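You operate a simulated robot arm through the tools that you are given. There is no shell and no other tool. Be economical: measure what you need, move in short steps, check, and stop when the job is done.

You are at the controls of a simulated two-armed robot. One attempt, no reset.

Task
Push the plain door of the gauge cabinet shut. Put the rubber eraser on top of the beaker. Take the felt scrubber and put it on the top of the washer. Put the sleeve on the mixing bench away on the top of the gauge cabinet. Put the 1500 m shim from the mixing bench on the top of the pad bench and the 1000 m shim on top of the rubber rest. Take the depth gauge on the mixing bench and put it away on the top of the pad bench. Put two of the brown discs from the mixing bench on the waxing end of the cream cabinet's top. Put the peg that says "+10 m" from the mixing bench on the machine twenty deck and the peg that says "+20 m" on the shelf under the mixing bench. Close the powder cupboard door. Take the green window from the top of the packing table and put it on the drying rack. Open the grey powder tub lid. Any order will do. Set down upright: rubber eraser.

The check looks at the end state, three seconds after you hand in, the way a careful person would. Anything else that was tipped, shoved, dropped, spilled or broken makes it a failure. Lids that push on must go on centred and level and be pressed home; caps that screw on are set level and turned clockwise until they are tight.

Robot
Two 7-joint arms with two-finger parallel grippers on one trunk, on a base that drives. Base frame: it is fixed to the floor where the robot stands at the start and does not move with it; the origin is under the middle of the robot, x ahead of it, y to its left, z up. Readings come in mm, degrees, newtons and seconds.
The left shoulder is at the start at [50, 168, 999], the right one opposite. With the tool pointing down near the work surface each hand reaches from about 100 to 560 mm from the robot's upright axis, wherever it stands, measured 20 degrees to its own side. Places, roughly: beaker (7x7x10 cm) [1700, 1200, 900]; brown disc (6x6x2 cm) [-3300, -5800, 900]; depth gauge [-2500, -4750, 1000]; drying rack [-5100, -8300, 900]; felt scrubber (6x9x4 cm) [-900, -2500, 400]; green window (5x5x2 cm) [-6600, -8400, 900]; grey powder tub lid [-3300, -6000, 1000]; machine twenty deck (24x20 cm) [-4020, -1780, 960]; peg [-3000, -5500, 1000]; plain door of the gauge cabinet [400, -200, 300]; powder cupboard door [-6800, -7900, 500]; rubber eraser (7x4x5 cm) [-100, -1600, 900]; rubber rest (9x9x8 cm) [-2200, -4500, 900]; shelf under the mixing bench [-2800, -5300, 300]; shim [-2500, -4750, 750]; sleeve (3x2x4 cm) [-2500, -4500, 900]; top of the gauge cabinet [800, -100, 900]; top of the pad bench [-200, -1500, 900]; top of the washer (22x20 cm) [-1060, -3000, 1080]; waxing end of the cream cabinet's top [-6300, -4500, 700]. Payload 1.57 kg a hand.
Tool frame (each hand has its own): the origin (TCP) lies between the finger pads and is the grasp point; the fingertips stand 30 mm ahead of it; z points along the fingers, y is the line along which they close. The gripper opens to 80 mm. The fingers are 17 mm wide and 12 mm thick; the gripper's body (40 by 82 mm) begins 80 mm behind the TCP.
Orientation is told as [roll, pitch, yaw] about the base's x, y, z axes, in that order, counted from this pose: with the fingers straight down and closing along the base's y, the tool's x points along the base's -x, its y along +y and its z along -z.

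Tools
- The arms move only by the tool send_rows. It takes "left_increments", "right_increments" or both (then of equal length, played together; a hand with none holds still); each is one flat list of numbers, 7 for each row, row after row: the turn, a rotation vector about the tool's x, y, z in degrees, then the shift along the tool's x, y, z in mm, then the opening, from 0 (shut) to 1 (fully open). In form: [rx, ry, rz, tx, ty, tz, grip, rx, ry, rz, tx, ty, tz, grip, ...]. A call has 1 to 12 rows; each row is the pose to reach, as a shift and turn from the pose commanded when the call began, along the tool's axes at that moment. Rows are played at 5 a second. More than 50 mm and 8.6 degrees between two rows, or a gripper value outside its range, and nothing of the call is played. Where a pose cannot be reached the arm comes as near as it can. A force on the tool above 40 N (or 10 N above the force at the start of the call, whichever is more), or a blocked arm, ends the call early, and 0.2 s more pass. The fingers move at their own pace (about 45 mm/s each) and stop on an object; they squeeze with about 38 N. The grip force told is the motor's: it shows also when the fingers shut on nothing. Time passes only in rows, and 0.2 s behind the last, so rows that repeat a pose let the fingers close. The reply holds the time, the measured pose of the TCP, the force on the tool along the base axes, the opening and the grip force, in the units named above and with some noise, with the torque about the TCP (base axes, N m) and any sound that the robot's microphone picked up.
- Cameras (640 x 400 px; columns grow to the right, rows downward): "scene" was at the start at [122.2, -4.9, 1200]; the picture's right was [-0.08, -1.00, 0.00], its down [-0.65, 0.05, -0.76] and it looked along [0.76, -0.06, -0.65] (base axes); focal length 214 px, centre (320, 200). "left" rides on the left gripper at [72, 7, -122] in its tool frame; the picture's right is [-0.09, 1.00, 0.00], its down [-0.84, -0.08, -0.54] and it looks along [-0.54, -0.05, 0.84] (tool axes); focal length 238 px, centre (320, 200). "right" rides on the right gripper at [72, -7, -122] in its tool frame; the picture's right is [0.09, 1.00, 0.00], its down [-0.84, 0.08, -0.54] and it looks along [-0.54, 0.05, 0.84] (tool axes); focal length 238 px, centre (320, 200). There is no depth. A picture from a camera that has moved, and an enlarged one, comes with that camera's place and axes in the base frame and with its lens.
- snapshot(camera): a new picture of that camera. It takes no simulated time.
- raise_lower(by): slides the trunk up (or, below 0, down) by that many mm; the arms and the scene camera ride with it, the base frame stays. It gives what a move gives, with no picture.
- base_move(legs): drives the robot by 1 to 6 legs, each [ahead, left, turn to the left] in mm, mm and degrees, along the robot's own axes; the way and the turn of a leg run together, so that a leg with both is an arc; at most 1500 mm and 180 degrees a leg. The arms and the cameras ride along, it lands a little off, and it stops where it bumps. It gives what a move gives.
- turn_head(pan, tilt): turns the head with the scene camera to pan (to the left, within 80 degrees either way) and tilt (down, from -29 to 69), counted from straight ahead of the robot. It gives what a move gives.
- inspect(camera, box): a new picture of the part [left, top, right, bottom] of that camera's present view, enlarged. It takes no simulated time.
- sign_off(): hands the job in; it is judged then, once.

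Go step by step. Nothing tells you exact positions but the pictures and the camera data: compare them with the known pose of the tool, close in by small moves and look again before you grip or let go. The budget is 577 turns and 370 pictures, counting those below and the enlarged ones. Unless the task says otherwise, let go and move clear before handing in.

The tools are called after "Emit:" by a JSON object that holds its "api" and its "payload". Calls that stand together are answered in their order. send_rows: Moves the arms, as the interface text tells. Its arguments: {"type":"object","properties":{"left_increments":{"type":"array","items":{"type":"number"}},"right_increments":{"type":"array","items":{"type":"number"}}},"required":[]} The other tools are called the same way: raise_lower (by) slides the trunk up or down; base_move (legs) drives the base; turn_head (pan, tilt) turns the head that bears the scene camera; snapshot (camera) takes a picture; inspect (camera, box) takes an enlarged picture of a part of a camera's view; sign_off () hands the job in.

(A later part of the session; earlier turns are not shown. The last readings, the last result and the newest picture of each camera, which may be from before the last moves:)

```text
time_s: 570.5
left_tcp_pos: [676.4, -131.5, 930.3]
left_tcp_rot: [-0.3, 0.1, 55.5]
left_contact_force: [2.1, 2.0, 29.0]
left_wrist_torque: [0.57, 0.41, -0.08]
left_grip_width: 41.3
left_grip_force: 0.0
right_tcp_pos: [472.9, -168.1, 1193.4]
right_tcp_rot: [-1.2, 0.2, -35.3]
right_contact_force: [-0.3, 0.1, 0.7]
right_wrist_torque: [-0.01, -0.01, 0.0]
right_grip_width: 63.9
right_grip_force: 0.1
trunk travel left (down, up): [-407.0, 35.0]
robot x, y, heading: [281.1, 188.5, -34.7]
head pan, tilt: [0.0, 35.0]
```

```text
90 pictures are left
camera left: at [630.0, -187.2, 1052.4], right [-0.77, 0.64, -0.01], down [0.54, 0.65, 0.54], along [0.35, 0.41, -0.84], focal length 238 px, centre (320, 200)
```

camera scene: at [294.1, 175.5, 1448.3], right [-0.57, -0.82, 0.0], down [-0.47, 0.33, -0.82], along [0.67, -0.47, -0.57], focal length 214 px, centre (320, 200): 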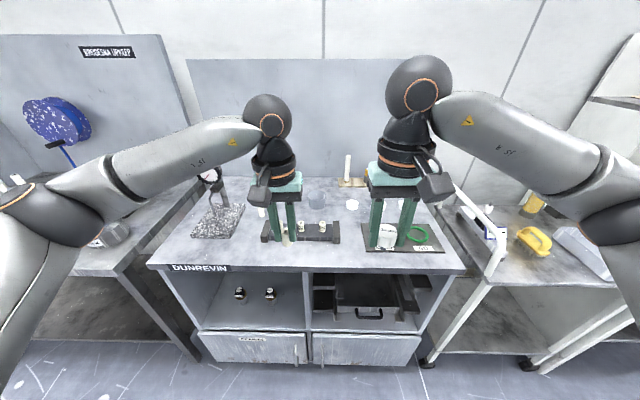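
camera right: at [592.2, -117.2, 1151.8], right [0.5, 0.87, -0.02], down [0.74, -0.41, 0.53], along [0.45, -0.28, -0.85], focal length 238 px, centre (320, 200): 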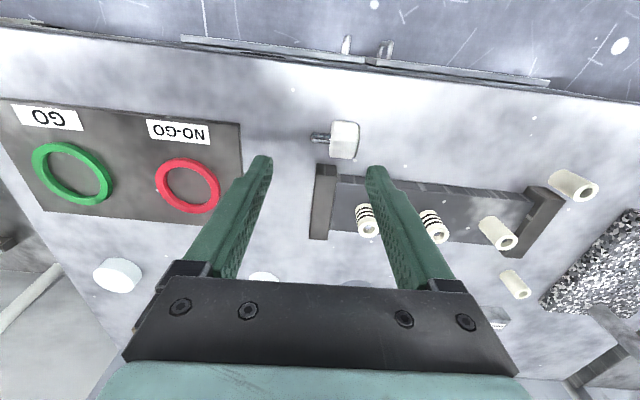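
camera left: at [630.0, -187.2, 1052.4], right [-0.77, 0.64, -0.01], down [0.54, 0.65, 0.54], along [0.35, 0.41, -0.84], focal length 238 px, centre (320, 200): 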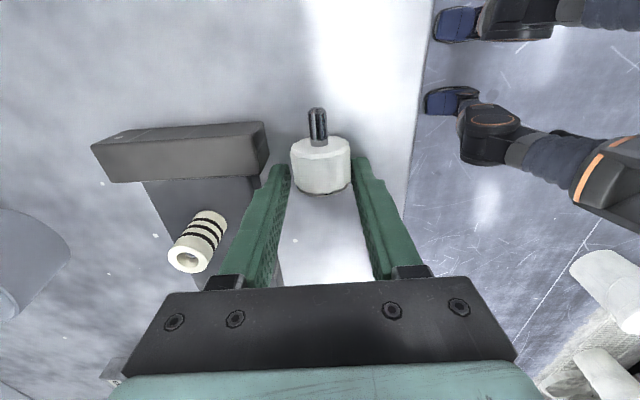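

Fingertips touch the surface; I'll rise 3 mm and close on the head.

Emit:
{"api": "send_rows", "payload": {"left_increments": [0, 0, 0, 0, 0, -5, 0.53, 0, 0, 0, 0, 0, -5, 0.3, 0, 0, 0, 0, 0, -5, 0.1, 0, 0, 0, 0, 0, -5, 0.1, 0, 0, 0, 0, 0, -15, 0.1, 0, 0, 0, 0, 0, -50, 0.1, 0, 0, 0, 0, 0, -95, 0.1]}}

Emit:
{"api": "snapshot", "payload": {"camera": "left"}}

```text
time_s: 572.1
left_tcp_pos: [676.9, -131.0, 1019.4]
left_tcp_rot: [0.3, -0.1, 55.4]
left_contact_force: [0.3, -0.2, 0.3]
left_wrist_torque: [-0.05, -0.01, -0.01]
left_grip_width: 33.6
left_grip_force: 37.6
right_tcp_pos: [474.1, -170.7, 1191.4]
right_tcp_rot: [-1.2, 0.4, -35.2]
right_contact_force: [-0.6, 0.3, 0.6]
right_wrist_torque: [0.0, 0.0, -0.01]
right_grip_width: 64.0
right_grip_force: 0.0
trunk travel left (down, up): [-407.0, 35.0]
robot x, y, heading: [282.3, 182.8, -34.7]
head pan, tilt: [0.0, 35.0]
```

```text
89 pictures are left
camera left: at [630.5, -188.2, 1141.5], right [-0.77, 0.64, 0.0], down [0.54, 0.64, 0.54], along [0.35, 0.42, -0.84], focal length 238 px, centre (320, 200)
```

left: 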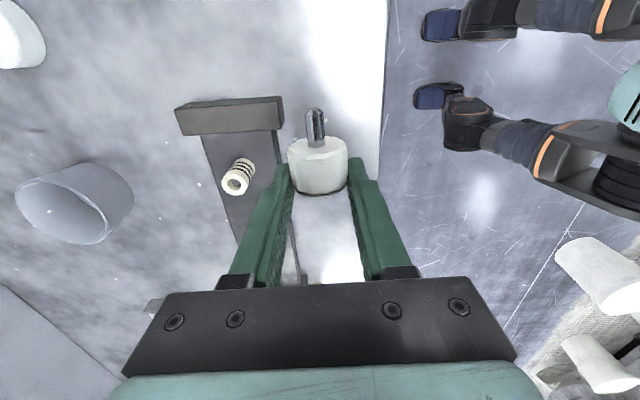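

The peg is gripped with its stem toward the hand's camera side. I'll lift and turn the hand back to face forward.

Emit:
{"api": "send_rows", "payload": {"left_increments": [0, 0, 0, 0, 0, -40, 0.1, 0, 0, 0, 0, 0, -80, 0.1, 0, 0, 8, -17, 8, -105, 0.1, 0, 0, 16, -36, 16, -125, 0.1, 0, 0, 24, -55, 24, -130, 0.1, 0, 0, 32, -74, 32, -130, 0.1, 0, 0, 40, -93, 41, -130, 0.1, 0, 0, 48, -112, 50, -130, 0.1, 0, 0, 56, -131, 58, -130, 0.1, 0, 0, 64, -150, 66, -130, 0.1, 0, 0, 72, -170, 75, -130, 0.1, 0, 0, 80, -188, 83, -130, 0.1]}}

```text
time_s: 574.7
left_tcp_pos: [714.2, 70.1, 1150.0]
left_tcp_rot: [0.0, 0.2, -24.8]
left_contact_force: [-0.2, -0.4, -0.2]
left_wrist_torque: [0.02, -0.01, -0.02]
left_grip_width: 33.4
left_grip_force: 37.6
right_tcp_pos: [475.6, -171.4, 1192.1]
right_tcp_rot: [-1.2, 0.4, -35.2]
right_contact_force: [-0.2, -0.2, -0.1]
right_wrist_torque: [0.01, 0.0, 0.01]
right_grip_width: 64.1
right_grip_force: 0.1
trunk travel left (down, up): [-407.0, 35.0]
robot x, y, heading: [282.8, 187.6, -34.6]
head pan, tilt: [0.0, 35.0]
```

Now back to machine 20. I'll return along the aisle and turn toward the gap.

Emit:
{"api": "base_move", "payload": {"legs": [[-880, 0, 0], [0, -1490, 0], [0, -1490, 0], [0, -1490, 0], [0, -370, 0], [0, 0, 177]]}}

Emit:
{"api": "send_rows", "payload": {"left_increments": [0, 0, 5, 0, 0, 0, 0.1, 0, 0, 10, 0, 0, 0, 0.1]}}

```text
time_s: 609.3
left_tcp_pos: [-3564.7, -3168.2, 1150.3]
left_tcp_rot: [0.1, 0.1, 152.8]
left_contact_force: [0.2, -0.8, -0.6]
left_wrist_torque: [-0.01, -0.04, -0.02]
left_grip_width: 33.5
left_grip_force: 38.4
right_tcp_pos: [-3315.7, -2936.6, 1191.9]
right_tcp_rot: [-1.1, 0.4, 142.4]
right_contact_force: [0.2, 0.1, 0.4]
right_wrist_torque: [-0.01, 0.01, 0.01]
right_grip_width: 64.2
right_grip_force: 0.1
trunk travel left (down, up): [-407.0, 35.0]
robot x, y, heading: [-3136.1, -3302.1, 142.8]
head pan, tilt: [0.0, 35.0]
```

```text
time_s: 609.9
left_tcp_pos: [-3564.4, -3168.9, 1150.3]
left_tcp_rot: [0.0, 0.2, 142.9]
left_contact_force: [0.1, -0.3, -1.0]
left_wrist_torque: [0.01, -0.04, -0.02]
left_grip_width: 33.7
left_grip_force: 37.8
right_tcp_pos: [-3315.2, -2937.3, 1190.8]
right_tcp_rot: [-1.2, 0.4, 142.4]
right_contact_force: [-0.6, 0.4, -0.1]
right_wrist_torque: [-0.01, 0.01, 0.01]
right_grip_width: 64.0
right_grip_force: 0.1
trunk travel left (down, up): [-407.0, 35.0]
robot x, y, heading: [-3138.4, -3297.8, 142.7]
head pan, tilt: [0.0, 35.0]
```

Emit:
{"api": "base_move", "payload": {"legs": [[0, 80, 0], [1000, 0, 0], [0, 0, -62.7]]}}

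Emit:
{"api": "turn_head", "payload": {"pan": 0, "tilt": 38}}

Emit:
{"api": "snapshot", "payload": {"camera": "scene"}}

```text
time_s: 618.6
left_tcp_pos: [-4062.5, -2331.9, 1150.1]
left_tcp_rot: [0.1, 0.1, 80.1]
left_contact_force: [0.0, 0.1, -0.7]
left_wrist_torque: [0.02, 0.02, 0.03]
left_grip_width: 33.5
left_grip_force: 38.0
right_tcp_pos: [-3743.8, -2449.3, 1191.6]
right_tcp_rot: [-1.3, 0.4, 79.5]
right_contact_force: [0.1, -0.4, -0.1]
right_wrist_torque: [-0.01, 0.01, 0.01]
right_grip_width: 63.9
right_grip_force: 0.1
trunk travel left (down, up): [-407.0, 35.0]
robot x, y, heading: [-3983.2, -2770.8, 79.8]
head pan, tilt: [0.0, 35.0]
```

```text
time_s: 619.2
left_tcp_pos: [-4063.1, -2332.6, 1148.8]
left_tcp_rot: [0.0, 0.2, 80.1]
left_contact_force: [0.3, 0.6, -0.3]
left_wrist_torque: [0.02, -0.04, -0.01]
left_grip_width: 33.6
left_grip_force: 38.1
right_tcp_pos: [-3742.0, -2447.7, 1192.3]
right_tcp_rot: [-1.2, 0.4, 79.5]
right_contact_force: [0.9, -0.3, 0.4]
right_wrist_torque: [-0.01, -0.01, -0.01]
right_grip_width: 63.8
right_grip_force: 0.2
trunk travel left (down, up): [-407.0, 35.0]
robot x, y, heading: [-3984.3, -2771.9, 80.0]
head pan, tilt: [0.0, 38.0]
```

```text
88 pictures are left
camera scene: at [-3964.3, -2645.2, 1443.8], right [0.98, -0.18, 0.0], down [-0.11, -0.61, -0.79], along [0.14, 0.78, -0.62], focal length 214 px, centre (320, 200)
```

scene: 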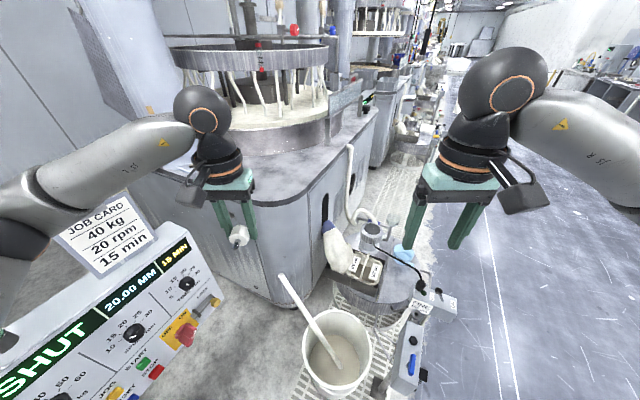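

The deck corner of machine 20 is visible in front-left. I'll zoom in to check the free surface there.

Emit:
{"api": "inspect", "payload": {"camera": "scene", "box": [190, 120, 370, 230]}}

```text
3.56 times, centred on (280, 175) of scene
camera zoom: at [-3964.3, -2645.2, 1443.8], right [0.98, -0.18, 0.0], down [-0.11, -0.61, -0.79], along [0.14, 0.78, -0.62], focal length 763 px, centre (462, 289)
```

zoom: 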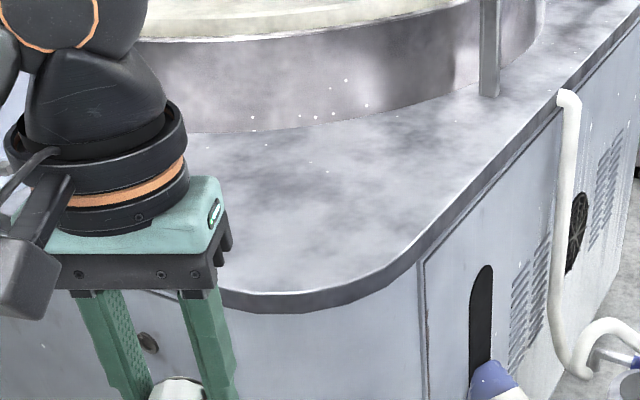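

The deck is a wide free surface. I'll first retract the right hand, then pitch the left hand forward while extending, which turns the peg upright.

Emit:
{"api": "send_rows", "payload": {"right_increments": [0, 0, 0, 30, 0, -30, 0.8, 0, 0, 0, 60, 0, -60, 0.8, 0, 0, 0, 90, 0, -80, 0.8, 0, 0, 0, 110, 0, -100, 0.8]}}

Emit:
{"api": "send_rows", "payload": {"left_increments": [0, -7.7, 0, -16, 0, 0, 0.1, 0, -15.4, 0, -32, 0, 0, 0.1, 0, -23.1, 0, -48, 0, 0, 0.1, 0, -30.8, 0, -64, 0, 0, 0.1, 0, -38.5, 0, -80, 0, 0, 0.1, 0, -46.2, 0, -96, 0, 0, 0.1, 0, -53.9, 0, -112, 0, 0, 0.1, 0, -61.6, 0, -128, 0, 0, 0.1, 0, -69.3, 0, -144, 0, 0, 0.1, 0, -77, 0, -160, 0, 0, 0.1, 0, -84, 0, -176, 0, 0, 0.1]}}

Emit:
{"api": "snapshot", "payload": {"camera": "scene"}}

```text
time_s: 620.2
left_tcp_pos: [-4062.0, -2332.3, 1150.5]
left_tcp_rot: [0.1, 0.1, 80.0]
left_contact_force: [0.3, -0.3, -0.7]
left_wrist_torque: [0.04, -0.01, 0.0]
left_grip_width: 33.4
left_grip_force: 38.2
right_tcp_pos: [-3764.9, -2555.6, 1292.0]
right_tcp_rot: [-1.2, 0.4, 79.5]
right_contact_force: [-0.5, 0.5, 0.8]
right_wrist_torque: [0.02, -0.05, 0.01]
right_grip_width: 64.2
right_grip_force: 0.0
trunk travel left (down, up): [-407.0, 35.0]
robot x, y, heading: [-3981.1, -2769.5, 79.9]
head pan, tilt: [0.0, 38.0]
```

```text
time_s: 622.6
left_tcp_pos: [-4019.1, -2188.5, 1147.8]
left_tcp_rot: [-1.5, -72.9, 80.1]
left_contact_force: [-0.7, 0.1, 1.1]
left_wrist_torque: [0.03, 0.0, -0.02]
left_grip_width: 33.2
left_grip_force: 38.4
left hand out of reach, approached as far as the arm can: row 10, 11
right_tcp_pos: [-3764.6, -2554.9, 1292.8]
right_tcp_rot: [-1.2, 0.3, 79.5]
right_contact_force: [-0.8, 0.1, 0.3]
right_wrist_torque: [0.0, -0.04, -0.02]
right_grip_width: 63.8
right_grip_force: 0.1
trunk travel left (down, up): [-407.0, 35.0]
robot x, y, heading: [-3982.4, -2771.0, 79.7]
head pan, tilt: [0.0, 38.0]
```

```text
86 pictures are left
camera scene: at [-3964.8, -2644.9, 1443.8], right [0.98, -0.18, 0.0], down [-0.11, -0.61, -0.79], along [0.14, 0.78, -0.62], focal length 214 px, centre (320, 200)
```

scene: 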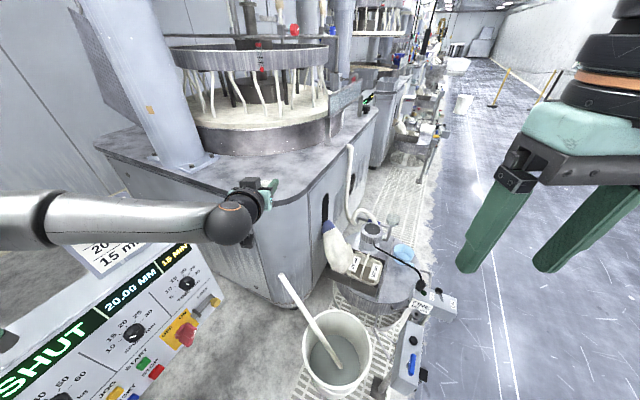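

The hand is pitched 73° so far. I'll edge the base forward, then extend the arm while tilting the rest of the way, staying high.

Emit:
{"api": "base_move", "payload": {"legs": [[45, 25, 0]]}}

Emit:
{"api": "send_rows", "payload": {"left_increments": [0, -3.4, 0, -12, 3, 38, 0.1, 0, -6.8, 0, -24, 6, 76, 0.1, 0, -10.2, 0, -35, 9, 115, 0.1, 0, -13.6, 0, -47, 12, 153, 0.1, 0, -17, 0, -59, 15, 191, 0.1]}}

Emit:
{"api": "snapshot", "payload": {"camera": "scene"}}

```text
time_s: 623.5
left_tcp_pos: [-4036.2, -2139.4, 1147.9]
left_tcp_rot: [-1.3, -72.7, 79.7]
left_contact_force: [-0.1, 0.8, 0.1]
left_wrist_torque: [0.0, 0.0, -0.03]
left_grip_width: 33.4
left_grip_force: 37.6
right_tcp_pos: [-3780.9, -2505.4, 1291.5]
right_tcp_rot: [-1.1, 0.6, 79.4]
right_contact_force: [0.1, -0.2, 0.4]
right_wrist_torque: [-0.06, 0.01, 0.02]
right_grip_width: 64.0
right_grip_force: 0.0
trunk travel left (down, up): [-407.0, 35.0]
robot x, y, heading: [-4001.2, -2723.9, 79.8]
head pan, tilt: [0.0, 38.0]
```

```text
time_s: 624.7
left_tcp_pos: [-3957.2, -1973.5, 1169.5]
left_tcp_rot: [-3.8, -88.0, 84.3]
left_contact_force: [0.3, 0.3, -1.1]
left_wrist_torque: [-0.02, 0.01, 0.0]
left_grip_width: 33.3
left_grip_force: 38.1
left hand out of reach, approached as far as the arm can: row 2, 3, 4, 5
right_tcp_pos: [-3778.4, -2505.2, 1292.0]
right_tcp_rot: [-1.0, 0.6, 79.4]
right_contact_force: [1.0, 0.6, -0.2]
right_wrist_torque: [-0.06, 0.09, 0.02]
right_grip_width: 64.0
right_grip_force: 0.1
trunk travel left (down, up): [-407.0, 35.0]
robot x, y, heading: [-4001.4, -2722.9, 80.0]
head pan, tilt: [0.0, 38.0]
```

```text
85 pictures are left
camera scene: at [-3976.8, -2594.3, 1443.5], right [0.98, -0.18, 0.0], down [-0.11, -0.61, -0.79], along [0.14, 0.77, -0.62], focal length 214 px, centre (320, 200)
```

scene: 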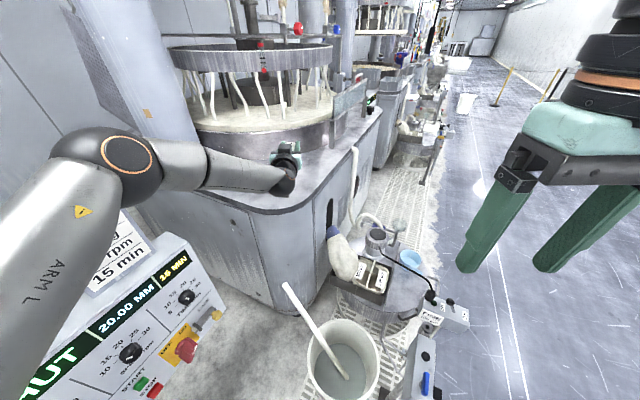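

The arm reached −88° pitch but the elbow lies above the job card, so I must not lower the trunk. I'll lower the hand itself a little and see how the arm settles.

Emit:
{"api": "send_rows", "payload": {"left_increments": [0, 0, 0, 20, 0, 0, 0.1, 0, 0, 0, 40, 0, 0, 0.1, 0, 0, 0, 60, 0, 0, 0.1]}}

Emit:
{"api": "snapshot", "payload": {"camera": "scene"}}

```text
time_s: 625.5
left_tcp_pos: [-3926.3, -1971.0, 1132.3]
left_tcp_rot: [-12.5, -88.4, 92.4]
left_contact_force: [0.0, 0.1, 0.2]
left_wrist_torque: [-0.03, 0.0, -0.02]
left_grip_width: 33.4
left_grip_force: 37.8
left hand out of reach, approached as far as the arm can: row 1, 2, 3
right_tcp_pos: [-3779.7, -2506.3, 1291.8]
right_tcp_rot: [-1.2, 0.5, 79.4]
right_contact_force: [-0.2, -0.1, -0.1]
right_wrist_torque: [-0.01, 0.0, -0.02]
right_grip_width: 64.2
right_grip_force: 0.0
trunk travel left (down, up): [-407.0, 35.0]
robot x, y, heading: [-3997.3, -2721.0, 79.7]
head pan, tilt: [0.0, 38.0]
```

```text
84 pictures are left
camera scene: at [-3979.9, -2596.2, 1443.8], right [0.98, -0.18, 0.0], down [-0.11, -0.61, -0.79], along [0.14, 0.78, -0.62], focal length 214 px, centre (320, 200)
```

scene: 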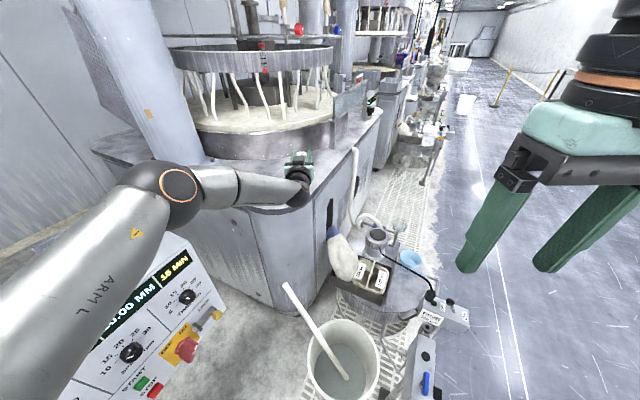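

The wrist can't hold that pitch out there. I'll go back to about 60° pitch, pull the hand in, and turn the robot right 30° so that the left shoulder comes forward.

Emit:
{"api": "send_rows", "payload": {"left_increments": [0, 5, 0, -20, 0, -38, 0.1, 0, 10, 0, -40, 0, -76, 0.1, 0, 15, 0, -60, 0, -114, 0.1, 0, 20, 0, -80, 0, -152, 0.1, 0, 25, 0, -100, 0, -190, 0.1, 0, 30, 0, -120, 0, -230, 0.1]}}

```text
time_s: 626.9
left_tcp_pos: [-3977.5, -2201.1, 1251.7]
left_tcp_rot: [-0.6, -59.8, 79.0]
left_contact_force: [0.2, 0.2, -0.7]
left_wrist_torque: [-0.02, -0.01, -0.03]
left_grip_width: 33.4
left_grip_force: 38.3
right_tcp_pos: [-3781.4, -2508.1, 1292.5]
right_tcp_rot: [-1.2, 0.4, 79.4]
right_contact_force: [0.1, -0.5, -0.2]
right_wrist_torque: [-0.02, 0.0, 0.0]
right_grip_width: 64.0
right_grip_force: 0.1
trunk travel left (down, up): [-407.0, 35.0]
robot x, y, heading: [-4001.6, -2726.2, 79.9]
head pan, tilt: [0.0, 38.0]
```

Emit:
{"api": "base_move", "payload": {"legs": [[0, 0, -30]]}}

Emit:
{"api": "turn_head", "payload": {"pan": 25, "tilt": 38}}

Emit:
{"api": "snapshot", "payload": {"camera": "scene"}}

```text
time_s: 628.8
left_tcp_pos: [-3716.3, -2283.4, 1252.2]
left_tcp_rot: [-0.7, -59.8, 48.8]
left_contact_force: [-0.3, 0.1, -1.4]
left_wrist_torque: [0.0, 0.03, -0.02]
left_grip_width: 33.6
left_grip_force: 37.3
right_tcp_pos: [-3701.4, -2647.3, 1291.7]
right_tcp_rot: [-1.2, 0.4, 49.2]
right_contact_force: [-0.2, 0.6, 0.2]
right_wrist_torque: [0.0, 0.0, -0.01]
right_grip_width: 63.8
right_grip_force: 0.1
trunk travel left (down, up): [-407.0, 35.0]
robot x, y, heading: [-3998.6, -2724.1, 49.7]
head pan, tilt: [0.0, 38.0]
```

```text
time_s: 629.7
left_tcp_pos: [-3714.3, -2283.0, 1251.4]
left_tcp_rot: [-0.8, -59.7, 48.8]
left_contact_force: [0.1, 0.5, -1.3]
left_wrist_torque: [-0.03, -0.01, 0.01]
left_grip_width: 33.8
left_grip_force: 37.4
right_tcp_pos: [-3700.9, -2648.5, 1292.4]
right_tcp_rot: [-1.1, 0.4, 49.0]
right_contact_force: [-0.2, -0.1, -0.2]
right_wrist_torque: [-0.02, 0.02, 0.01]
right_grip_width: 63.9
right_grip_force: 0.1
trunk travel left (down, up): [-407.0, 35.0]
robot x, y, heading: [-4002.5, -2722.6, 49.7]
head pan, tilt: [25.0, 38.0]
```

```text
83 pictures are left
camera scene: at [-3953.6, -2607.3, 1443.8], right [0.96, -0.27, 0.0], down [-0.16, -0.59, -0.79], along [0.21, 0.76, -0.62], focal length 214 px, centre (320, 200)
```

scene: 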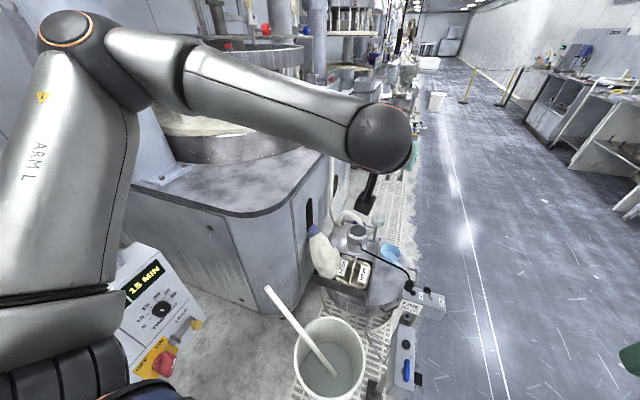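

I'll swing the left hand over to the deck, turning it to face along the reach, still high.

Emit:
{"api": "send_rows", "payload": {"left_increments": [-2.7, 0, -1.5, -2, 44, 4, 0.1, -5.4, 0, -3.1, -5, 88, 8, 0.1, -8, 0, -4.6, -7, 132, 12, 0.1, -10.7, 0, -6.2, -9, 176, 16, 0.1, -13.4, 0, -7.7, -11, 220, 20, 0.1, -16, 0, -9.3, -14, 264, 24, 0.1, -18.7, 0, -10.8, -16, 308, 28, 0.1, -21.4, 0, -12.4, -18, 352, 32, 0.1, -24, 0, -13.9, -20, 396, 36, 0.1, -26.7, 0, -15.5, -23, 440, 40, 0.1, -29.4, 0, -17, -25, 484, 44, 0.1]}}

Emit:
{"api": "snapshot", "payload": {"camera": "scene"}}

```text
time_s: 632.1
left_tcp_pos: [-4043.8, -1921.3, 1246.2]
left_tcp_rot: [-0.4, -59.5, 82.6]
left_contact_force: [-0.6, 0.6, -0.3]
left_wrist_torque: [0.01, 0.01, -0.03]
left_grip_width: 33.4
left_grip_force: 38.3
right_tcp_pos: [-3700.0, -2647.5, 1291.7]
right_tcp_rot: [-1.2, 0.4, 49.2]
right_contact_force: [0.2, 0.3, -0.9]
right_wrist_torque: [0.0, 0.0, 0.0]
right_grip_width: 64.3
right_grip_force: 0.0
trunk travel left (down, up): [-407.0, 35.0]
robot x, y, heading: [-3997.9, -2721.4, 49.7]
head pan, tilt: [25.0, 38.0]
```

```text
82 pictures are left
camera scene: at [-3954.0, -2606.8, 1443.8], right [0.96, -0.27, 0.0], down [-0.16, -0.59, -0.79], along [0.21, 0.76, -0.62], focal length 214 px, centre (320, 200)
```

scene: 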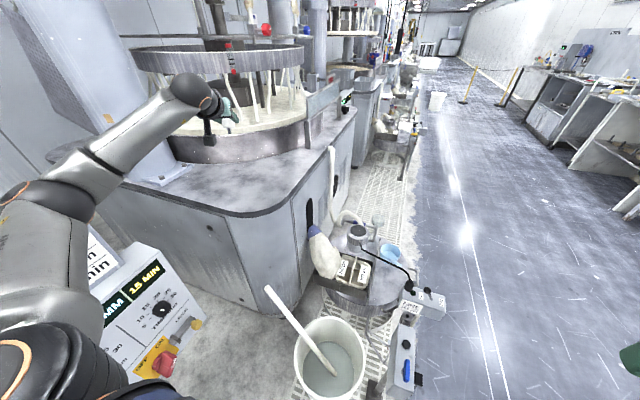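

The hand is over the deck region, at z 1246. I'll lower it in two stages while watching the elbow.

Emit:
{"api": "send_rows", "payload": {"left_increments": [0, 0, 0, 28, -6, 26, 0.1, 0, 0, 0, 56, -12, 52, 0.1, 0, 0, 0, 84, -18, 78, 0.1, 0, 0, 0, 110, -24, 100, 0.1]}}

Emit:
{"api": "snapshot", "payload": {"camera": "scene"}}

Emit:
{"api": "snapshot", "payload": {"camera": "left"}}

```text
time_s: 633.1
left_tcp_pos: [-4016.5, -1895.0, 1102.4]
left_tcp_rot: [-0.5, -59.6, 82.6]
left_contact_force: [0.8, -0.2, -0.5]
left_wrist_torque: [-0.03, -0.03, -0.01]
left_grip_width: 33.4
left_grip_force: 37.8
right_tcp_pos: [-3701.6, -2647.1, 1290.5]
right_tcp_rot: [-1.2, 0.3, 49.1]
right_contact_force: [-0.3, -0.2, 0.6]
right_wrist_torque: [0.01, 0.04, 0.0]
right_grip_width: 64.0
right_grip_force: 0.1
trunk travel left (down, up): [-407.0, 35.0]
robot x, y, heading: [-4000.3, -2726.4, 49.4]
head pan, tilt: [25.0, 38.0]
```

```text
81 pictures are left
camera scene: at [-3953.5, -2607.0, 1443.8], right [0.96, -0.27, 0.0], down [-0.16, -0.59, -0.79], along [0.21, 0.76, -0.62], focal length 214 px, centre (320, 200)
```

scene: 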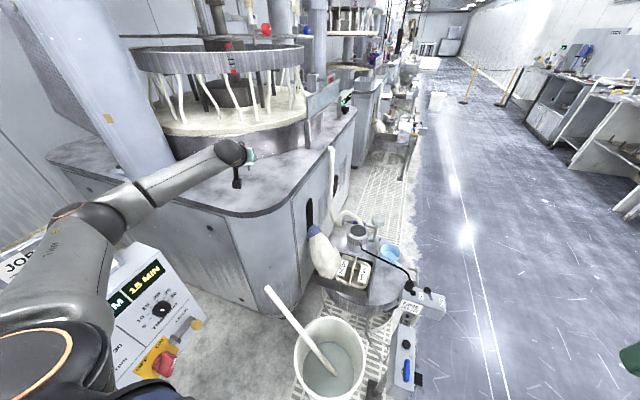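

```text
80 pictures are left
camera left: at [-4041.8, -2035.7, 1103.0], right [-0.98, 0.18, 0.07], down [0.07, -0.05, 1.0], along [0.19, 0.98, 0.04], focal length 238 px, centre (320, 200)
```

left: 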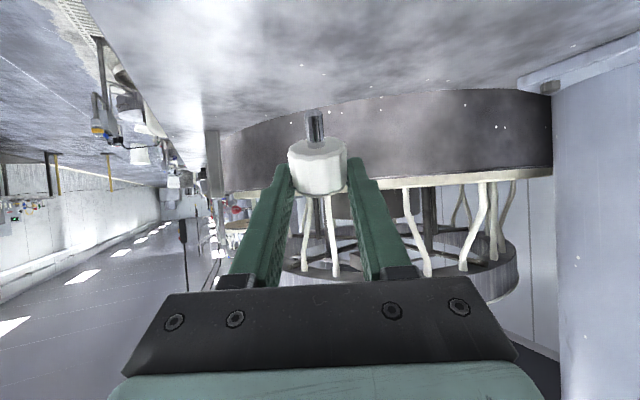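

I'll zoom in on the elbow and the job card to judge the gap before going lower.

Emit:
{"api": "inspect", "payload": {"camera": "scene", "box": [0, 190, 220, 390]}}

```text
2.00 times, centred on (110, 290) of scene
camera zoom: at [-3953.5, -2607.0, 1443.8], right [0.96, -0.27, 0.0], down [-0.16, -0.59, -0.79], along [0.21, 0.76, -0.62], focal length 429 px, centre (740, 20)
```

zoom: 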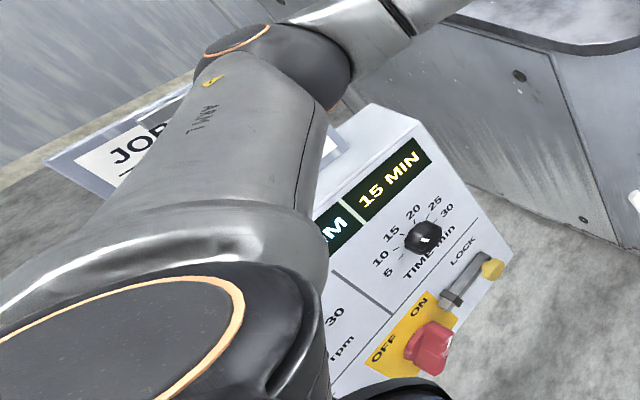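

Triangulation puts the card well beyond the elbow, so it's safe. I'll lower on to just above the deck.

Emit:
{"api": "send_rows", "payload": {"left_increments": [0, 0, 0, 26, 0, 15, 0.1, 0, 0, 0, 52, 0, 30, 0.1, 0, 0, 0, 69, 0, 40, 0.1]}}

Emit:
{"api": "snapshot", "payload": {"camera": "left"}}

```text
time_s: 633.9
left_tcp_pos: [-4013.6, -1896.5, 1022.7]
left_tcp_rot: [-0.5, -59.6, 82.7]
left_contact_force: [-0.3, 0.4, -0.3]
left_wrist_torque: [0.03, 0.03, 0.02]
left_grip_width: 33.5
left_grip_force: 38.5
right_tcp_pos: [-3700.9, -2647.6, 1292.7]
right_tcp_rot: [-1.3, 0.4, 49.2]
right_contact_force: [0.3, 0.5, -0.6]
right_wrist_torque: [0.01, 0.04, -0.02]
right_grip_width: 63.9
right_grip_force: 0.0
trunk travel left (down, up): [-407.0, 35.0]
robot x, y, heading: [-4000.4, -2724.9, 49.6]
head pan, tilt: [25.0, 38.0]
```

```text
78 pictures are left
camera left: at [-4039.8, -2036.8, 1023.5], right [-0.98, 0.18, 0.07], down [0.07, -0.05, 1.0], along [0.19, 0.98, 0.04], focal length 238 px, centre (320, 200)
```

left: 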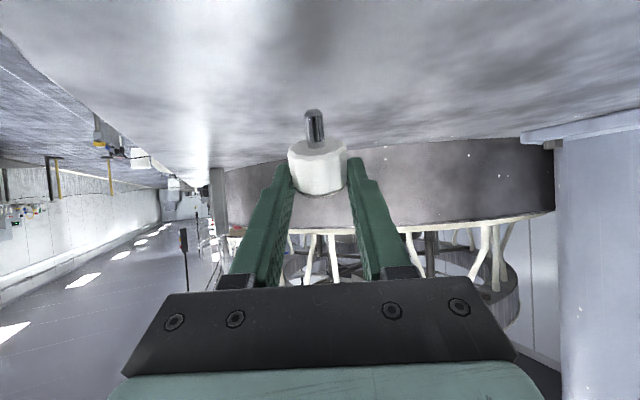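

I'll try tilting the hand a further 14° here so the peg stands nearer upright.

Emit:
{"api": "send_rows", "payload": {"left_increments": [0, -5, 0, 0, 0, 0, 0.1, 0, -10, 0, 0, 0, 0, 0.1, 0, -14, 0, 0, 0, 0, 0.1]}}

```text
time_s: 634.7
left_tcp_pos: [-4003.9, -1898.5, 1024.8]
left_tcp_rot: [-0.5, -63.3, 82.1]
left_contact_force: [-0.3, 1.0, -1.0]
left_wrist_torque: [0.0, -0.03, -0.01]
left_grip_width: 33.5
left_grip_force: 37.7
left hand out of reach, approached as far as the arm can: row 1, 2, 3
right_tcp_pos: [-3701.6, -2646.8, 1291.7]
right_tcp_rot: [-1.2, 0.5, 49.2]
right_contact_force: [-0.3, 0.3, 0.2]
right_wrist_torque: [-0.02, 0.01, 0.04]
right_grip_width: 64.1
right_grip_force: 0.1
trunk travel left (down, up): [-407.0, 35.0]
robot x, y, heading: [-3998.0, -2728.9, 49.6]
head pan, tilt: [25.0, 38.0]
```

The wrist stops at 63°. The peg will have to settle by itself on the wide deck; I'll lower until its foot touches.

Emit:
{"api": "send_rows", "payload": {"left_increments": [0, 10, 0, 5, 0, 2, 0.1, 0, 10, 0, 10, 0, 5, 0.1, 0, 10, 0, 15, 0, 7, 0.1]}}

```text
refused: row 1 steps farther than a row can; nothing moved
```

Emit:
{"api": "send_rows", "payload": {"left_increments": [0, 5, 0, 5, 0, 2, 0.1, 0, 10, 0, 10, 0, 5, 0.1, 0, 10, 0, 15, 0, 7, 0.1]}}

Emit:
{"api": "snapshot", "payload": {"camera": "left"}}

```text
time_s: 635.5
left_tcp_pos: [-4006.2, -1897.8, 1008.5]
left_tcp_rot: [-0.5, -53.4, 82.0]
left_contact_force: [-0.5, -0.3, 0.0]
left_wrist_torque: [-0.04, 0.01, -0.02]
left_grip_width: 33.8
left_grip_force: 38.0
right_tcp_pos: [-3702.4, -2647.4, 1292.5]
right_tcp_rot: [-1.2, 0.3, 49.0]
right_contact_force: [0.1, 1.0, 0.5]
right_wrist_torque: [0.0, -0.01, 0.02]
right_grip_width: 64.2
right_grip_force: 0.1
trunk travel left (down, up): [-407.0, 35.0]
robot x, y, heading: [-3997.6, -2724.0, 49.5]
head pan, tilt: [25.0, 38.0]
```

```text
77 pictures are left
camera left: at [-4032.6, -2037.6, 1023.7], right [-0.98, 0.2, 0.07], down [0.08, 0.05, 1.0], along [0.2, 0.98, -0.07], focal length 238 px, centre (320, 200)
```

left: 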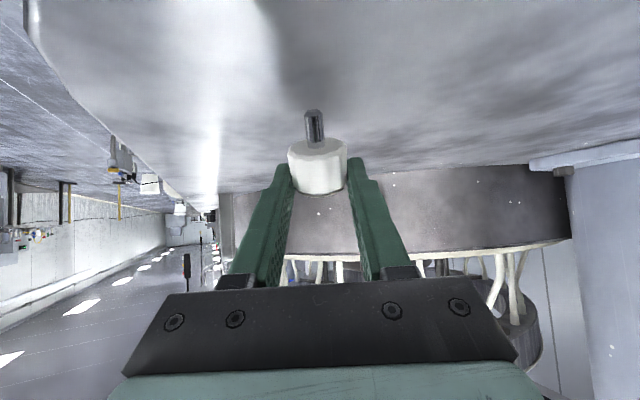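

With the hand less tilted the peg will lie nearly flat, which is gentler. I'll reduce the pitch to about 33° and lower to contact.

Emit:
{"api": "send_rows", "payload": {"left_increments": [0, 5, 0, 0, 0, -5, 0.1, 0, 10, 0, 0, 0, -8, 0.1, 0, 15, 0, 0, 0, -8, 0.1, 0, 20, 0, 0, 0, -8, 0.1]}}

Emit:
{"api": "send_rows", "payload": {"left_increments": [0, 0, 0, 3, 0, 4, 0.1, 0, 0, 0, 5, 0, 8, 0.1, 0, 0, 0, 8, 0, 13, 0.1, 0, 0, 0, 10, 0, 16, 0.1]}}

```text
time_s: 636.5
left_tcp_pos: [-4002.7, -1905.5, 1012.7]
left_tcp_rot: [-0.2, -33.3, 81.5]
left_contact_force: [0.4, -0.5, -0.3]
left_wrist_torque: [0.0, 0.02, 0.0]
left_grip_width: 33.6
left_grip_force: 38.0
right_tcp_pos: [-3701.7, -2646.9, 1292.7]
right_tcp_rot: [-1.2, 0.4, 49.1]
right_contact_force: [0.6, -1.1, 0.4]
right_wrist_torque: [0.01, -0.01, 0.01]
right_grip_width: 63.8
right_grip_force: 0.0
trunk travel left (down, up): [-407.0, 35.0]
robot x, y, heading: [-4000.0, -2721.6, 49.6]
head pan, tilt: [25.0, 38.0]
```

```text
time_s: 637.5
left_tcp_pos: [-4005.0, -1903.5, 997.8]
left_tcp_rot: [-0.4, -33.9, 81.9]
left_contact_force: [-3.3, 0.1, 16.3]
left_wrist_torque: [0.0, 0.11, 0.0]
left_grip_width: 33.6
left_grip_force: 37.8
right_tcp_pos: [-3701.5, -2649.3, 1293.0]
right_tcp_rot: [-1.1, 0.3, 49.1]
right_contact_force: [0.4, -0.1, 0.5]
right_wrist_torque: [-0.01, 0.02, -0.03]
right_grip_width: 63.9
right_grip_force: 0.0
trunk travel left (down, up): [-407.0, 35.0]
robot x, y, heading: [-4002.2, -2721.9, 49.7]
head pan, tilt: [25.0, 38.0]
```

It touches, but close to the edge of the listed deck. I'll lift, go 55 mm further in with a bit more tilt, and set it down there.

Emit:
{"api": "send_rows", "payload": {"left_increments": [0, 0, 0, -8, 0, -12, 0.1, 0, -7, 0, -23, 8, -2, 0.1, 0, -14, 0, -38, 15, 8, 0.1, 0, -21, 0, -54, 23, 18, 0.1]}}

```text
time_s: 638.5
left_tcp_pos: [-4018.7, -1846.4, 1008.2]
left_tcp_rot: [-0.5, -54.5, 82.0]
left_contact_force: [0.5, -0.1, -0.6]
left_wrist_torque: [-0.02, 0.0, -0.01]
left_grip_width: 33.1
left_grip_force: 37.6
right_tcp_pos: [-3701.8, -2647.2, 1291.7]
right_tcp_rot: [-1.2, 0.4, 49.1]
right_contact_force: [0.0, -0.1, 0.4]
right_wrist_torque: [0.0, 0.0, 0.0]
right_grip_width: 64.0
right_grip_force: 0.3
trunk travel left (down, up): [-407.0, 35.0]
robot x, y, heading: [-3999.4, -2726.0, 49.3]
head pan, tilt: [25.0, 38.0]
```

Emit:
{"api": "send_rows", "payload": {"left_increments": [0, 2, 0, 2, 0, 1, 0.1, 0, 4, 0, 4, 0, 3, 0.1, 0, 4, 0, 6, 0, 4, 0.1]}}

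Emit:
{"api": "snapshot", "payload": {"camera": "left"}}

```text
time_s: 639.3
left_tcp_pos: [-4019.2, -1846.7, 1004.2]
left_tcp_rot: [-0.6, -50.7, 82.0]
left_contact_force: [-0.2, 3.1, 8.2]
left_wrist_torque: [0.02, 0.06, -0.05]
left_grip_width: 33.6
left_grip_force: 38.1
right_tcp_pos: [-3702.5, -2648.7, 1292.9]
right_tcp_rot: [-1.1, 0.4, 49.1]
right_contact_force: [0.2, 0.1, 0.0]
right_wrist_torque: [0.01, 0.0, 0.0]
right_grip_width: 64.2
right_grip_force: 0.1
trunk travel left (down, up): [-407.0, 35.0]
robot x, y, heading: [-4002.6, -2724.6, 49.5]
head pan, tilt: [25.0, 38.0]
```

```text
76 pictures are left
camera left: at [-4047.1, -1985.0, 1025.9], right [-0.98, 0.2, 0.06], down [0.09, 0.1, 0.99], along [0.2, 0.97, -0.11], focal length 238 px, centre (320, 200)
```

left: 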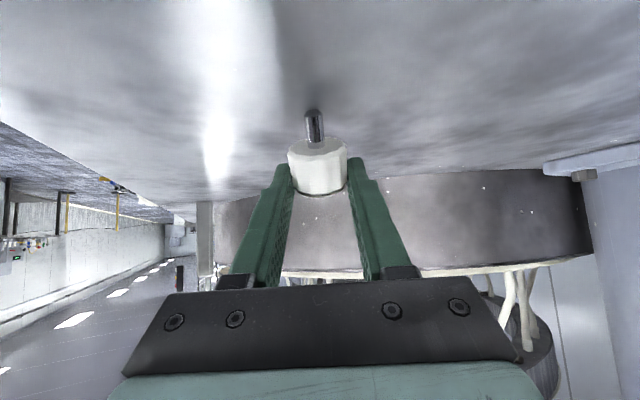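

The foot touches the deck. I'll open slowly and let the peg settle between the fingers.

Emit:
{"api": "send_rows", "payload": {"left_increments": [0, 0, 0, 0, 0, 0, 0.4, 0, 0, 0, 0, 0, 0, 0.45, 0, 0, 0, 0, 0, 0, 0.5, 0, 0, 0, 0, 0, 0, 0.7, 0, 0, 0, 0, 0, 0, 0.9, 0, 0, 0, 0, 0, 0, 0.9, 0, 0, 0, 0, 0, 0, 0.9]}}

Emit:
{"api": "snapshot", "payload": {"camera": "left"}}

```text
time_s: 640.9
left_tcp_pos: [-4020.3, -1846.5, 1000.6]
left_tcp_rot: [-0.4, -50.4, 81.9]
left_contact_force: [0.4, -0.2, -0.5]
left_wrist_torque: [0.01, -0.02, -0.01]
left_grip_width: 72.0
left_grip_force: 0.1
right_tcp_pos: [-3702.2, -2648.5, 1292.0]
right_tcp_rot: [-1.3, 0.4, 49.2]
right_contact_force: [0.5, 0.4, -0.2]
right_wrist_torque: [-0.01, 0.03, 0.01]
right_grip_width: 64.0
right_grip_force: 0.0
trunk travel left (down, up): [-407.0, 35.0]
robot x, y, heading: [-4005.4, -2722.8, 49.5]
head pan, tilt: [25.0, 38.0]
```

```text
75 pictures are left
camera left: at [-4047.1, -1985.3, 1023.5], right [-0.98, 0.2, 0.07], down [0.09, 0.1, 0.99], along [0.2, 0.97, -0.12], focal length 238 px, centre (320, 200)
```

left: 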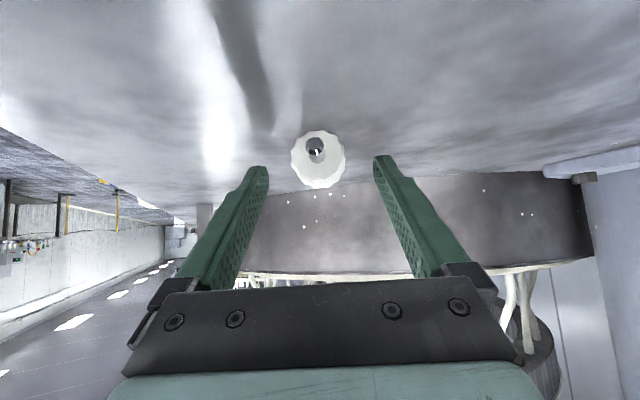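

The peg lies on the deck between the open fingers. I'll lift up and draw the hand back.

Emit:
{"api": "send_rows", "payload": {"left_increments": [0, 0, 0, -15, 0, -13, 0.9, 0, 0, 0, -31, 0, -26, 0.9, 0, 0, 0, -54, 0, -45, 0.9, 0, 0, 0, -72, 0, -70, 0.9, 0, 0, 0, -62, 0, -110, 0.9, 0, 0, 0, -45, 0, -150, 0.9, 0, 0, 0, -25, 0, -190, 0.9, 0, 0, 0, -5, 0, -230, 0.9, 0, 0, 0, 6, 0, -265, 0.9]}}

Emit:
{"api": "inspect", "payload": {"camera": "scene", "box": [170, 120, 370, 240]}}

```text
time_s: 642.9
left_tcp_pos: [-4052.3, -2053.5, 1164.5]
left_tcp_rot: [-0.3, -50.4, 81.9]
left_contact_force: [0.4, -0.7, -0.4]
left_wrist_torque: [-0.03, -0.01, 0.01]
left_grip_width: 72.2
left_grip_force: 0.0
right_tcp_pos: [-3701.3, -2648.4, 1292.6]
right_tcp_rot: [-1.2, 0.3, 49.1]
right_contact_force: [0.1, 0.0, 1.4]
right_wrist_torque: [0.04, -0.04, -0.02]
right_grip_width: 63.7
right_grip_force: 0.0
trunk travel left (down, up): [-407.0, 35.0]
robot x, y, heading: [-3999.4, -2723.7, 49.9]
head pan, tilt: [25.0, 38.0]
```

```text
3.20 times, centred on (270, 180) of scene
camera zoom: at [-3953.8, -2607.9, 1443.9], right [0.96, -0.27, 0.0], down [-0.16, -0.59, -0.79], along [0.21, 0.76, -0.62], focal length 686 px, centre (480, 264)
```

zoom: 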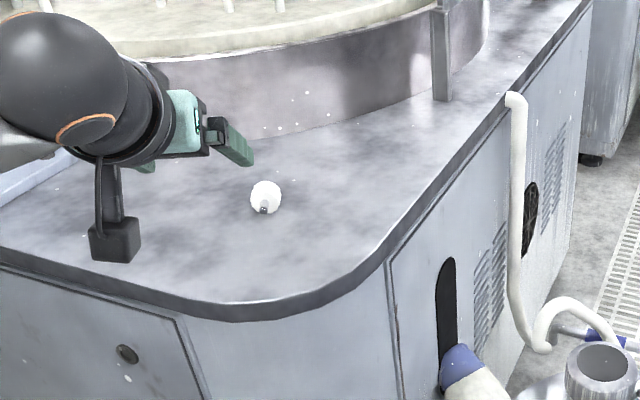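

The +10 µm peg rests on machine twenty's deck. I'll retract the left hand fully and bring it upright before driving out.

Emit:
{"api": "send_rows", "payload": {"left_increments": [0, 7, 0, 17, 0, -32, 0.9, 0, 14, 0, 35, 0, -64, 0.9, 0, 21, 0, 52, 0, -96, 0.9, 0, 28, 0, 70, 0, -127, 0.9, 0, 35, 0, 87, 0, -159, 0.9, 0, 42, 0, 105, 0, -191, 0.9, 0, 50, 0, 122, 0, -223, 0.9]}}

Emit:
{"api": "base_move", "payload": {"legs": [[0, 0, 30], [-100, 0, 0], [0, 0, 62.7], [-1000, 0, 0]]}}

```text
time_s: 644.5
left_tcp_pos: [-4092.2, -2302.7, 1190.7]
left_tcp_rot: [2.9, 4.9, 81.6]
left_contact_force: [-0.7, 0.0, 3.4]
left_wrist_torque: [0.02, -0.1, -0.01]
left_grip_width: 72.3
left_grip_force: 0.0
right_tcp_pos: [-3701.3, -2646.0, 1292.2]
right_tcp_rot: [-1.1, 0.5, 49.1]
right_contact_force: [0.8, 1.0, -0.7]
right_wrist_torque: [-0.05, -0.02, 0.0]
right_grip_width: 64.1
right_grip_force: 0.0
trunk travel left (down, up): [-407.0, 35.0]
robot x, y, heading: [-3998.8, -2721.1, 49.4]
head pan, tilt: [25.0, 38.0]
```

```text
time_s: 654.7
left_tcp_pos: [-3630.2, -3551.3, 1214.8]
left_tcp_rot: [-0.4, -0.3, 174.4]
left_contact_force: [0.0, -0.3, -0.2]
left_wrist_torque: [-0.02, 0.0, -0.01]
left_grip_width: 71.8
left_grip_force: 0.1
right_tcp_pos: [-3304.1, -3145.7, 1292.2]
right_tcp_rot: [-1.2, 0.4, 142.1]
right_contact_force: [0.6, 0.4, -0.2]
right_wrist_torque: [-0.01, 0.0, 0.01]
right_grip_width: 63.6
right_grip_force: 0.0
trunk travel left (down, up): [-407.0, 35.0]
robot x, y, heading: [-3214.5, -3439.4, 142.7]
head pan, tilt: [25.0, 38.0]
```

Now the last two items. I'll turn to face the mixing bench and go to the depth gauge and the 1500 µm shim, straightening the left hand.

Emit:
{"api": "base_move", "payload": {"legs": [[0, 0, -178], [450, 0, 0], [0, -740, 0]]}}

Emit:
{"api": "send_rows", "payload": {"left_increments": [0, 0, 8, 0, 0, -10, 0.9, 0, 0, 16, 0, 0, -20, 0.9, 0, 0, 24, 0, 0, -30, 0.9, 0, 0, 32, 0, 0, -40, 0.9]}}

Emit:
{"api": "turn_head", "payload": {"pan": 0, "tilt": 35}}

Emit:
{"api": "snapshot", "payload": {"camera": "scene"}}

```text
time_s: 668.5
left_tcp_pos: [-2907.7, -4197.2, 1213.6]
left_tcp_rot: [-0.3, -0.4, -6.5]
left_contact_force: [-0.4, 0.2, -0.4]
left_wrist_torque: [-0.01, -0.02, 0.01]
left_grip_width: 72.0
left_grip_force: 0.0
right_tcp_pos: [-3242.2, -4596.5, 1293.1]
right_tcp_rot: [-1.2, 0.4, -39.0]
right_contact_force: [-0.1, 0.0, 0.3]
right_wrist_torque: [0.02, -0.02, -0.02]
right_grip_width: 63.9
right_grip_force: 0.0
trunk travel left (down, up): [-407.0, 35.0]
robot x, y, heading: [-3327.6, -4303.1, -38.6]
head pan, tilt: [25.0, 38.0]
```

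```text
time_s: 669.5
left_tcp_pos: [-2905.8, -4200.7, 1253.2]
left_tcp_rot: [0.1, -0.6, -38.8]
left_contact_force: [-0.2, -0.2, -0.4]
left_wrist_torque: [-0.01, 0.03, -0.02]
left_grip_width: 72.4
left_grip_force: 0.1
left hand out of reach, approached as far as the arm can: row 4
right_tcp_pos: [-3241.5, -4597.9, 1292.4]
right_tcp_rot: [-1.2, 0.4, -39.0]
right_contact_force: [-0.2, 0.0, 0.3]
right_wrist_torque: [-0.01, 0.02, 0.0]
right_grip_width: 64.0
right_grip_force: 0.0
trunk travel left (down, up): [-407.0, 35.0]
robot x, y, heading: [-3326.4, -4301.8, -38.4]
head pan, tilt: [25.0, 38.0]
```

```text
time_s: 670.4
left_tcp_pos: [-2906.1, -4201.7, 1252.7]
left_tcp_rot: [0.0, -0.5, -38.6]
left_contact_force: [-1.6, 0.0, -0.1]
left_wrist_torque: [-0.05, 0.0, 0.0]
left_grip_width: 72.0
left_grip_force: 0.1
right_tcp_pos: [-3240.2, -4598.5, 1291.6]
right_tcp_rot: [-1.2, 0.4, -39.0]
right_contact_force: [-0.1, 0.2, 0.2]
right_wrist_torque: [0.02, -0.01, -0.02]
right_grip_width: 64.3
right_grip_force: 0.1
trunk travel left (down, up): [-407.0, 35.0]
robot x, y, heading: [-3326.8, -4301.3, -38.4]
head pan, tilt: [0.0, 35.0]
```

```text
73 pictures are left
camera scene: at [-3228.6, -4378.9, 1448.4], right [-0.62, -0.78, 0.0], down [-0.45, 0.36, -0.82], along [0.64, -0.51, -0.57], focal length 214 px, centre (320, 200)
```

scene: 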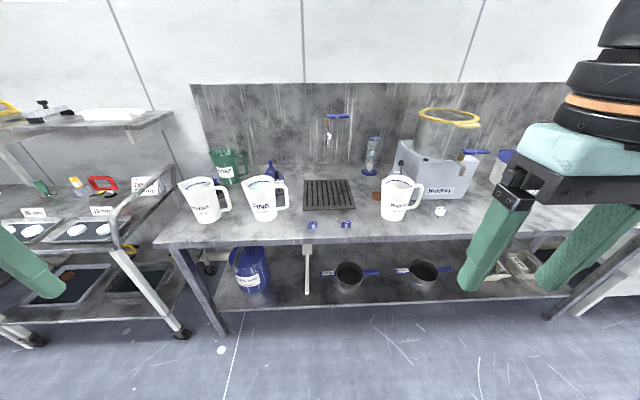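

I'll straighten up, extend the right hand a bit, and move in so that both hands can work.

Emit:
{"api": "send_rows", "payload": {"right_increments": [0, 0, 0, -35, 0, 20, 0.8, 0, 0, 0, -70, 0, 40, 0.8, 0, 0, 0, -105, 0, 60, 0.8, 0, 0, 0, -130, 0, 90, 0.8]}}

Emit:
{"api": "base_move", "payload": {"legs": [[0, 0, 3.4], [410, 0, 0]]}}

Emit:
{"api": "snapshot", "payload": {"camera": "left"}}

```text
time_s: 671.4
left_tcp_pos: [-2906.3, -4201.7, 1252.0]
left_tcp_rot: [0.1, -0.4, -38.7]
left_contact_force: [-0.1, -0.3, 0.5]
left_wrist_torque: [0.01, -0.01, -0.03]
left_grip_width: 71.8
left_grip_force: 0.1
right_tcp_pos: [-3140.9, -4681.0, 1198.9]
right_tcp_rot: [-1.1, 0.5, -39.0]
right_contact_force: [0.3, -0.2, 0.2]
right_wrist_torque: [0.04, -0.04, -0.01]
right_grip_width: 64.4
right_grip_force: 0.0
trunk travel left (down, up): [-407.0, 35.0]
robot x, y, heading: [-3325.0, -4303.0, -38.6]
head pan, tilt: [0.0, 35.0]
```

```text
time_s: 674.3
left_tcp_pos: [-2581.0, -4409.5, 1253.4]
left_tcp_rot: [0.1, -0.3, -35.1]
left_contact_force: [-0.1, -1.0, 0.0]
left_wrist_torque: [0.01, 0.07, -0.03]
left_grip_width: 71.8
left_grip_force: 0.0
right_tcp_pos: [-2787.9, -4900.1, 1198.3]
right_tcp_rot: [-1.2, 0.4, -35.6]
right_contact_force: [0.9, -0.1, -0.1]
right_wrist_torque: [0.04, 0.03, 0.03]
right_grip_width: 63.9
right_grip_force: 0.1
trunk travel left (down, up): [-407.0, 35.0]
robot x, y, heading: [-2997.7, -4534.2, -35.1]
head pan, tilt: [0.0, 35.0]
```

```text
72 pictures are left
camera left: at [-2637.3, -4363.0, 1374.4], right [0.65, 0.76, 0.0], down [0.64, -0.54, 0.55], along [0.42, -0.36, -0.84], focal length 238 px, centre (320, 200)
```

left: 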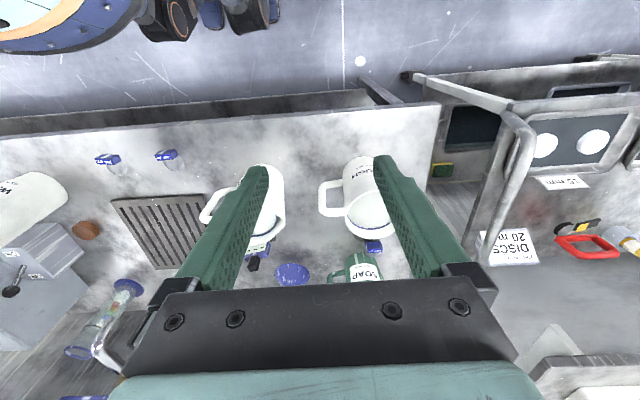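

The depth gauge stands at about [-2401, -4774], top z≈995. I'll edge forward 30 mm and swing the left hand above it, staying high.

Emit:
{"api": "base_move", "payload": {"legs": [[30, 0, 0]]}}

Emit:
{"api": "send_rows", "payload": {"left_increments": [0, 0, 0, -36, -21, 0, 0.7, 0, 0, 0, -72, -43, 0, 0.7, 0, 0, 0, -108, -65, 0, 0.7, 0, 0, 0, -144, -87, 0, 0.7, 0, 0, 0, -180, -108, 0, 0.7, 0, 0, 0, -217, -130, 10, 0.7, 0, 0, 0, -254, -152, 30, 0.7, 0, 0, 0, -291, -174, 55, 0.7, 0, 0, 0, -326, -195, 80, 0.7, 0, 0, 0, -326, -195, 125, 0.7, 0, 0, 0, -326, -195, 160, 0.7]}}

Emit:
{"api": "snapshot", "payload": {"camera": "left"}}

```text
time_s: 675.2
left_tcp_pos: [-2556.2, -4426.9, 1251.6]
left_tcp_rot: [0.0, -0.4, -35.1]
left_contact_force: [-0.2, -0.1, -0.4]
left_wrist_torque: [0.03, 0.05, -0.02]
left_grip_width: 72.0
left_grip_force: 0.0
right_tcp_pos: [-2762.5, -4917.9, 1198.9]
right_tcp_rot: [-1.2, 0.5, -35.4]
right_contact_force: [0.6, 0.8, 0.7]
right_wrist_torque: [0.03, 0.01, 0.01]
right_grip_width: 64.0
right_grip_force: 0.1
trunk travel left (down, up): [-407.0, 35.0]
robot x, y, heading: [-2972.7, -4551.4, -35.3]
head pan, tilt: [0.0, 35.0]
```

```text
time_s: 677.6
left_tcp_pos: [-2403.4, -4775.6, 1095.2]
left_tcp_rot: [0.0, -0.5, -35.2]
left_contact_force: [0.2, -1.3, 0.3]
left_wrist_torque: [-0.01, 0.03, 0.01]
left_grip_width: 56.1
left_grip_force: 0.1
right_tcp_pos: [-2762.9, -4918.3, 1199.3]
right_tcp_rot: [-1.1, 0.4, -35.6]
right_contact_force: [0.1, -1.1, -0.5]
right_wrist_torque: [0.01, -0.01, 0.01]
right_grip_width: 63.9
right_grip_force: 0.1
trunk travel left (down, up): [-407.0, 35.0]
robot x, y, heading: [-2970.1, -4551.8, -35.0]
head pan, tilt: [0.0, 35.0]
```

```text
71 pictures are left
camera left: at [-2458.8, -4728.8, 1216.5], right [0.65, 0.76, 0.0], down [0.64, -0.54, 0.55], along [0.42, -0.36, -0.84], focal length 238 px, centre (320, 200)
```

left: 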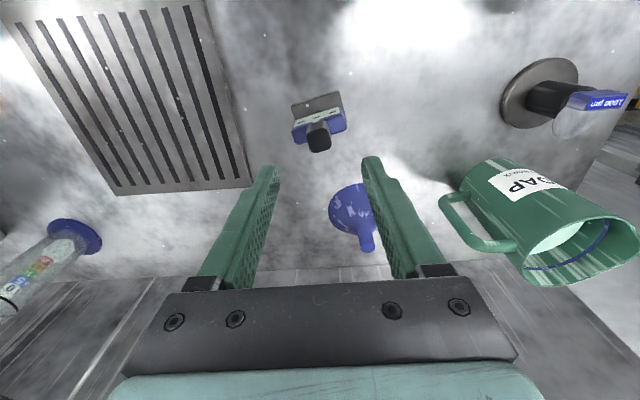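

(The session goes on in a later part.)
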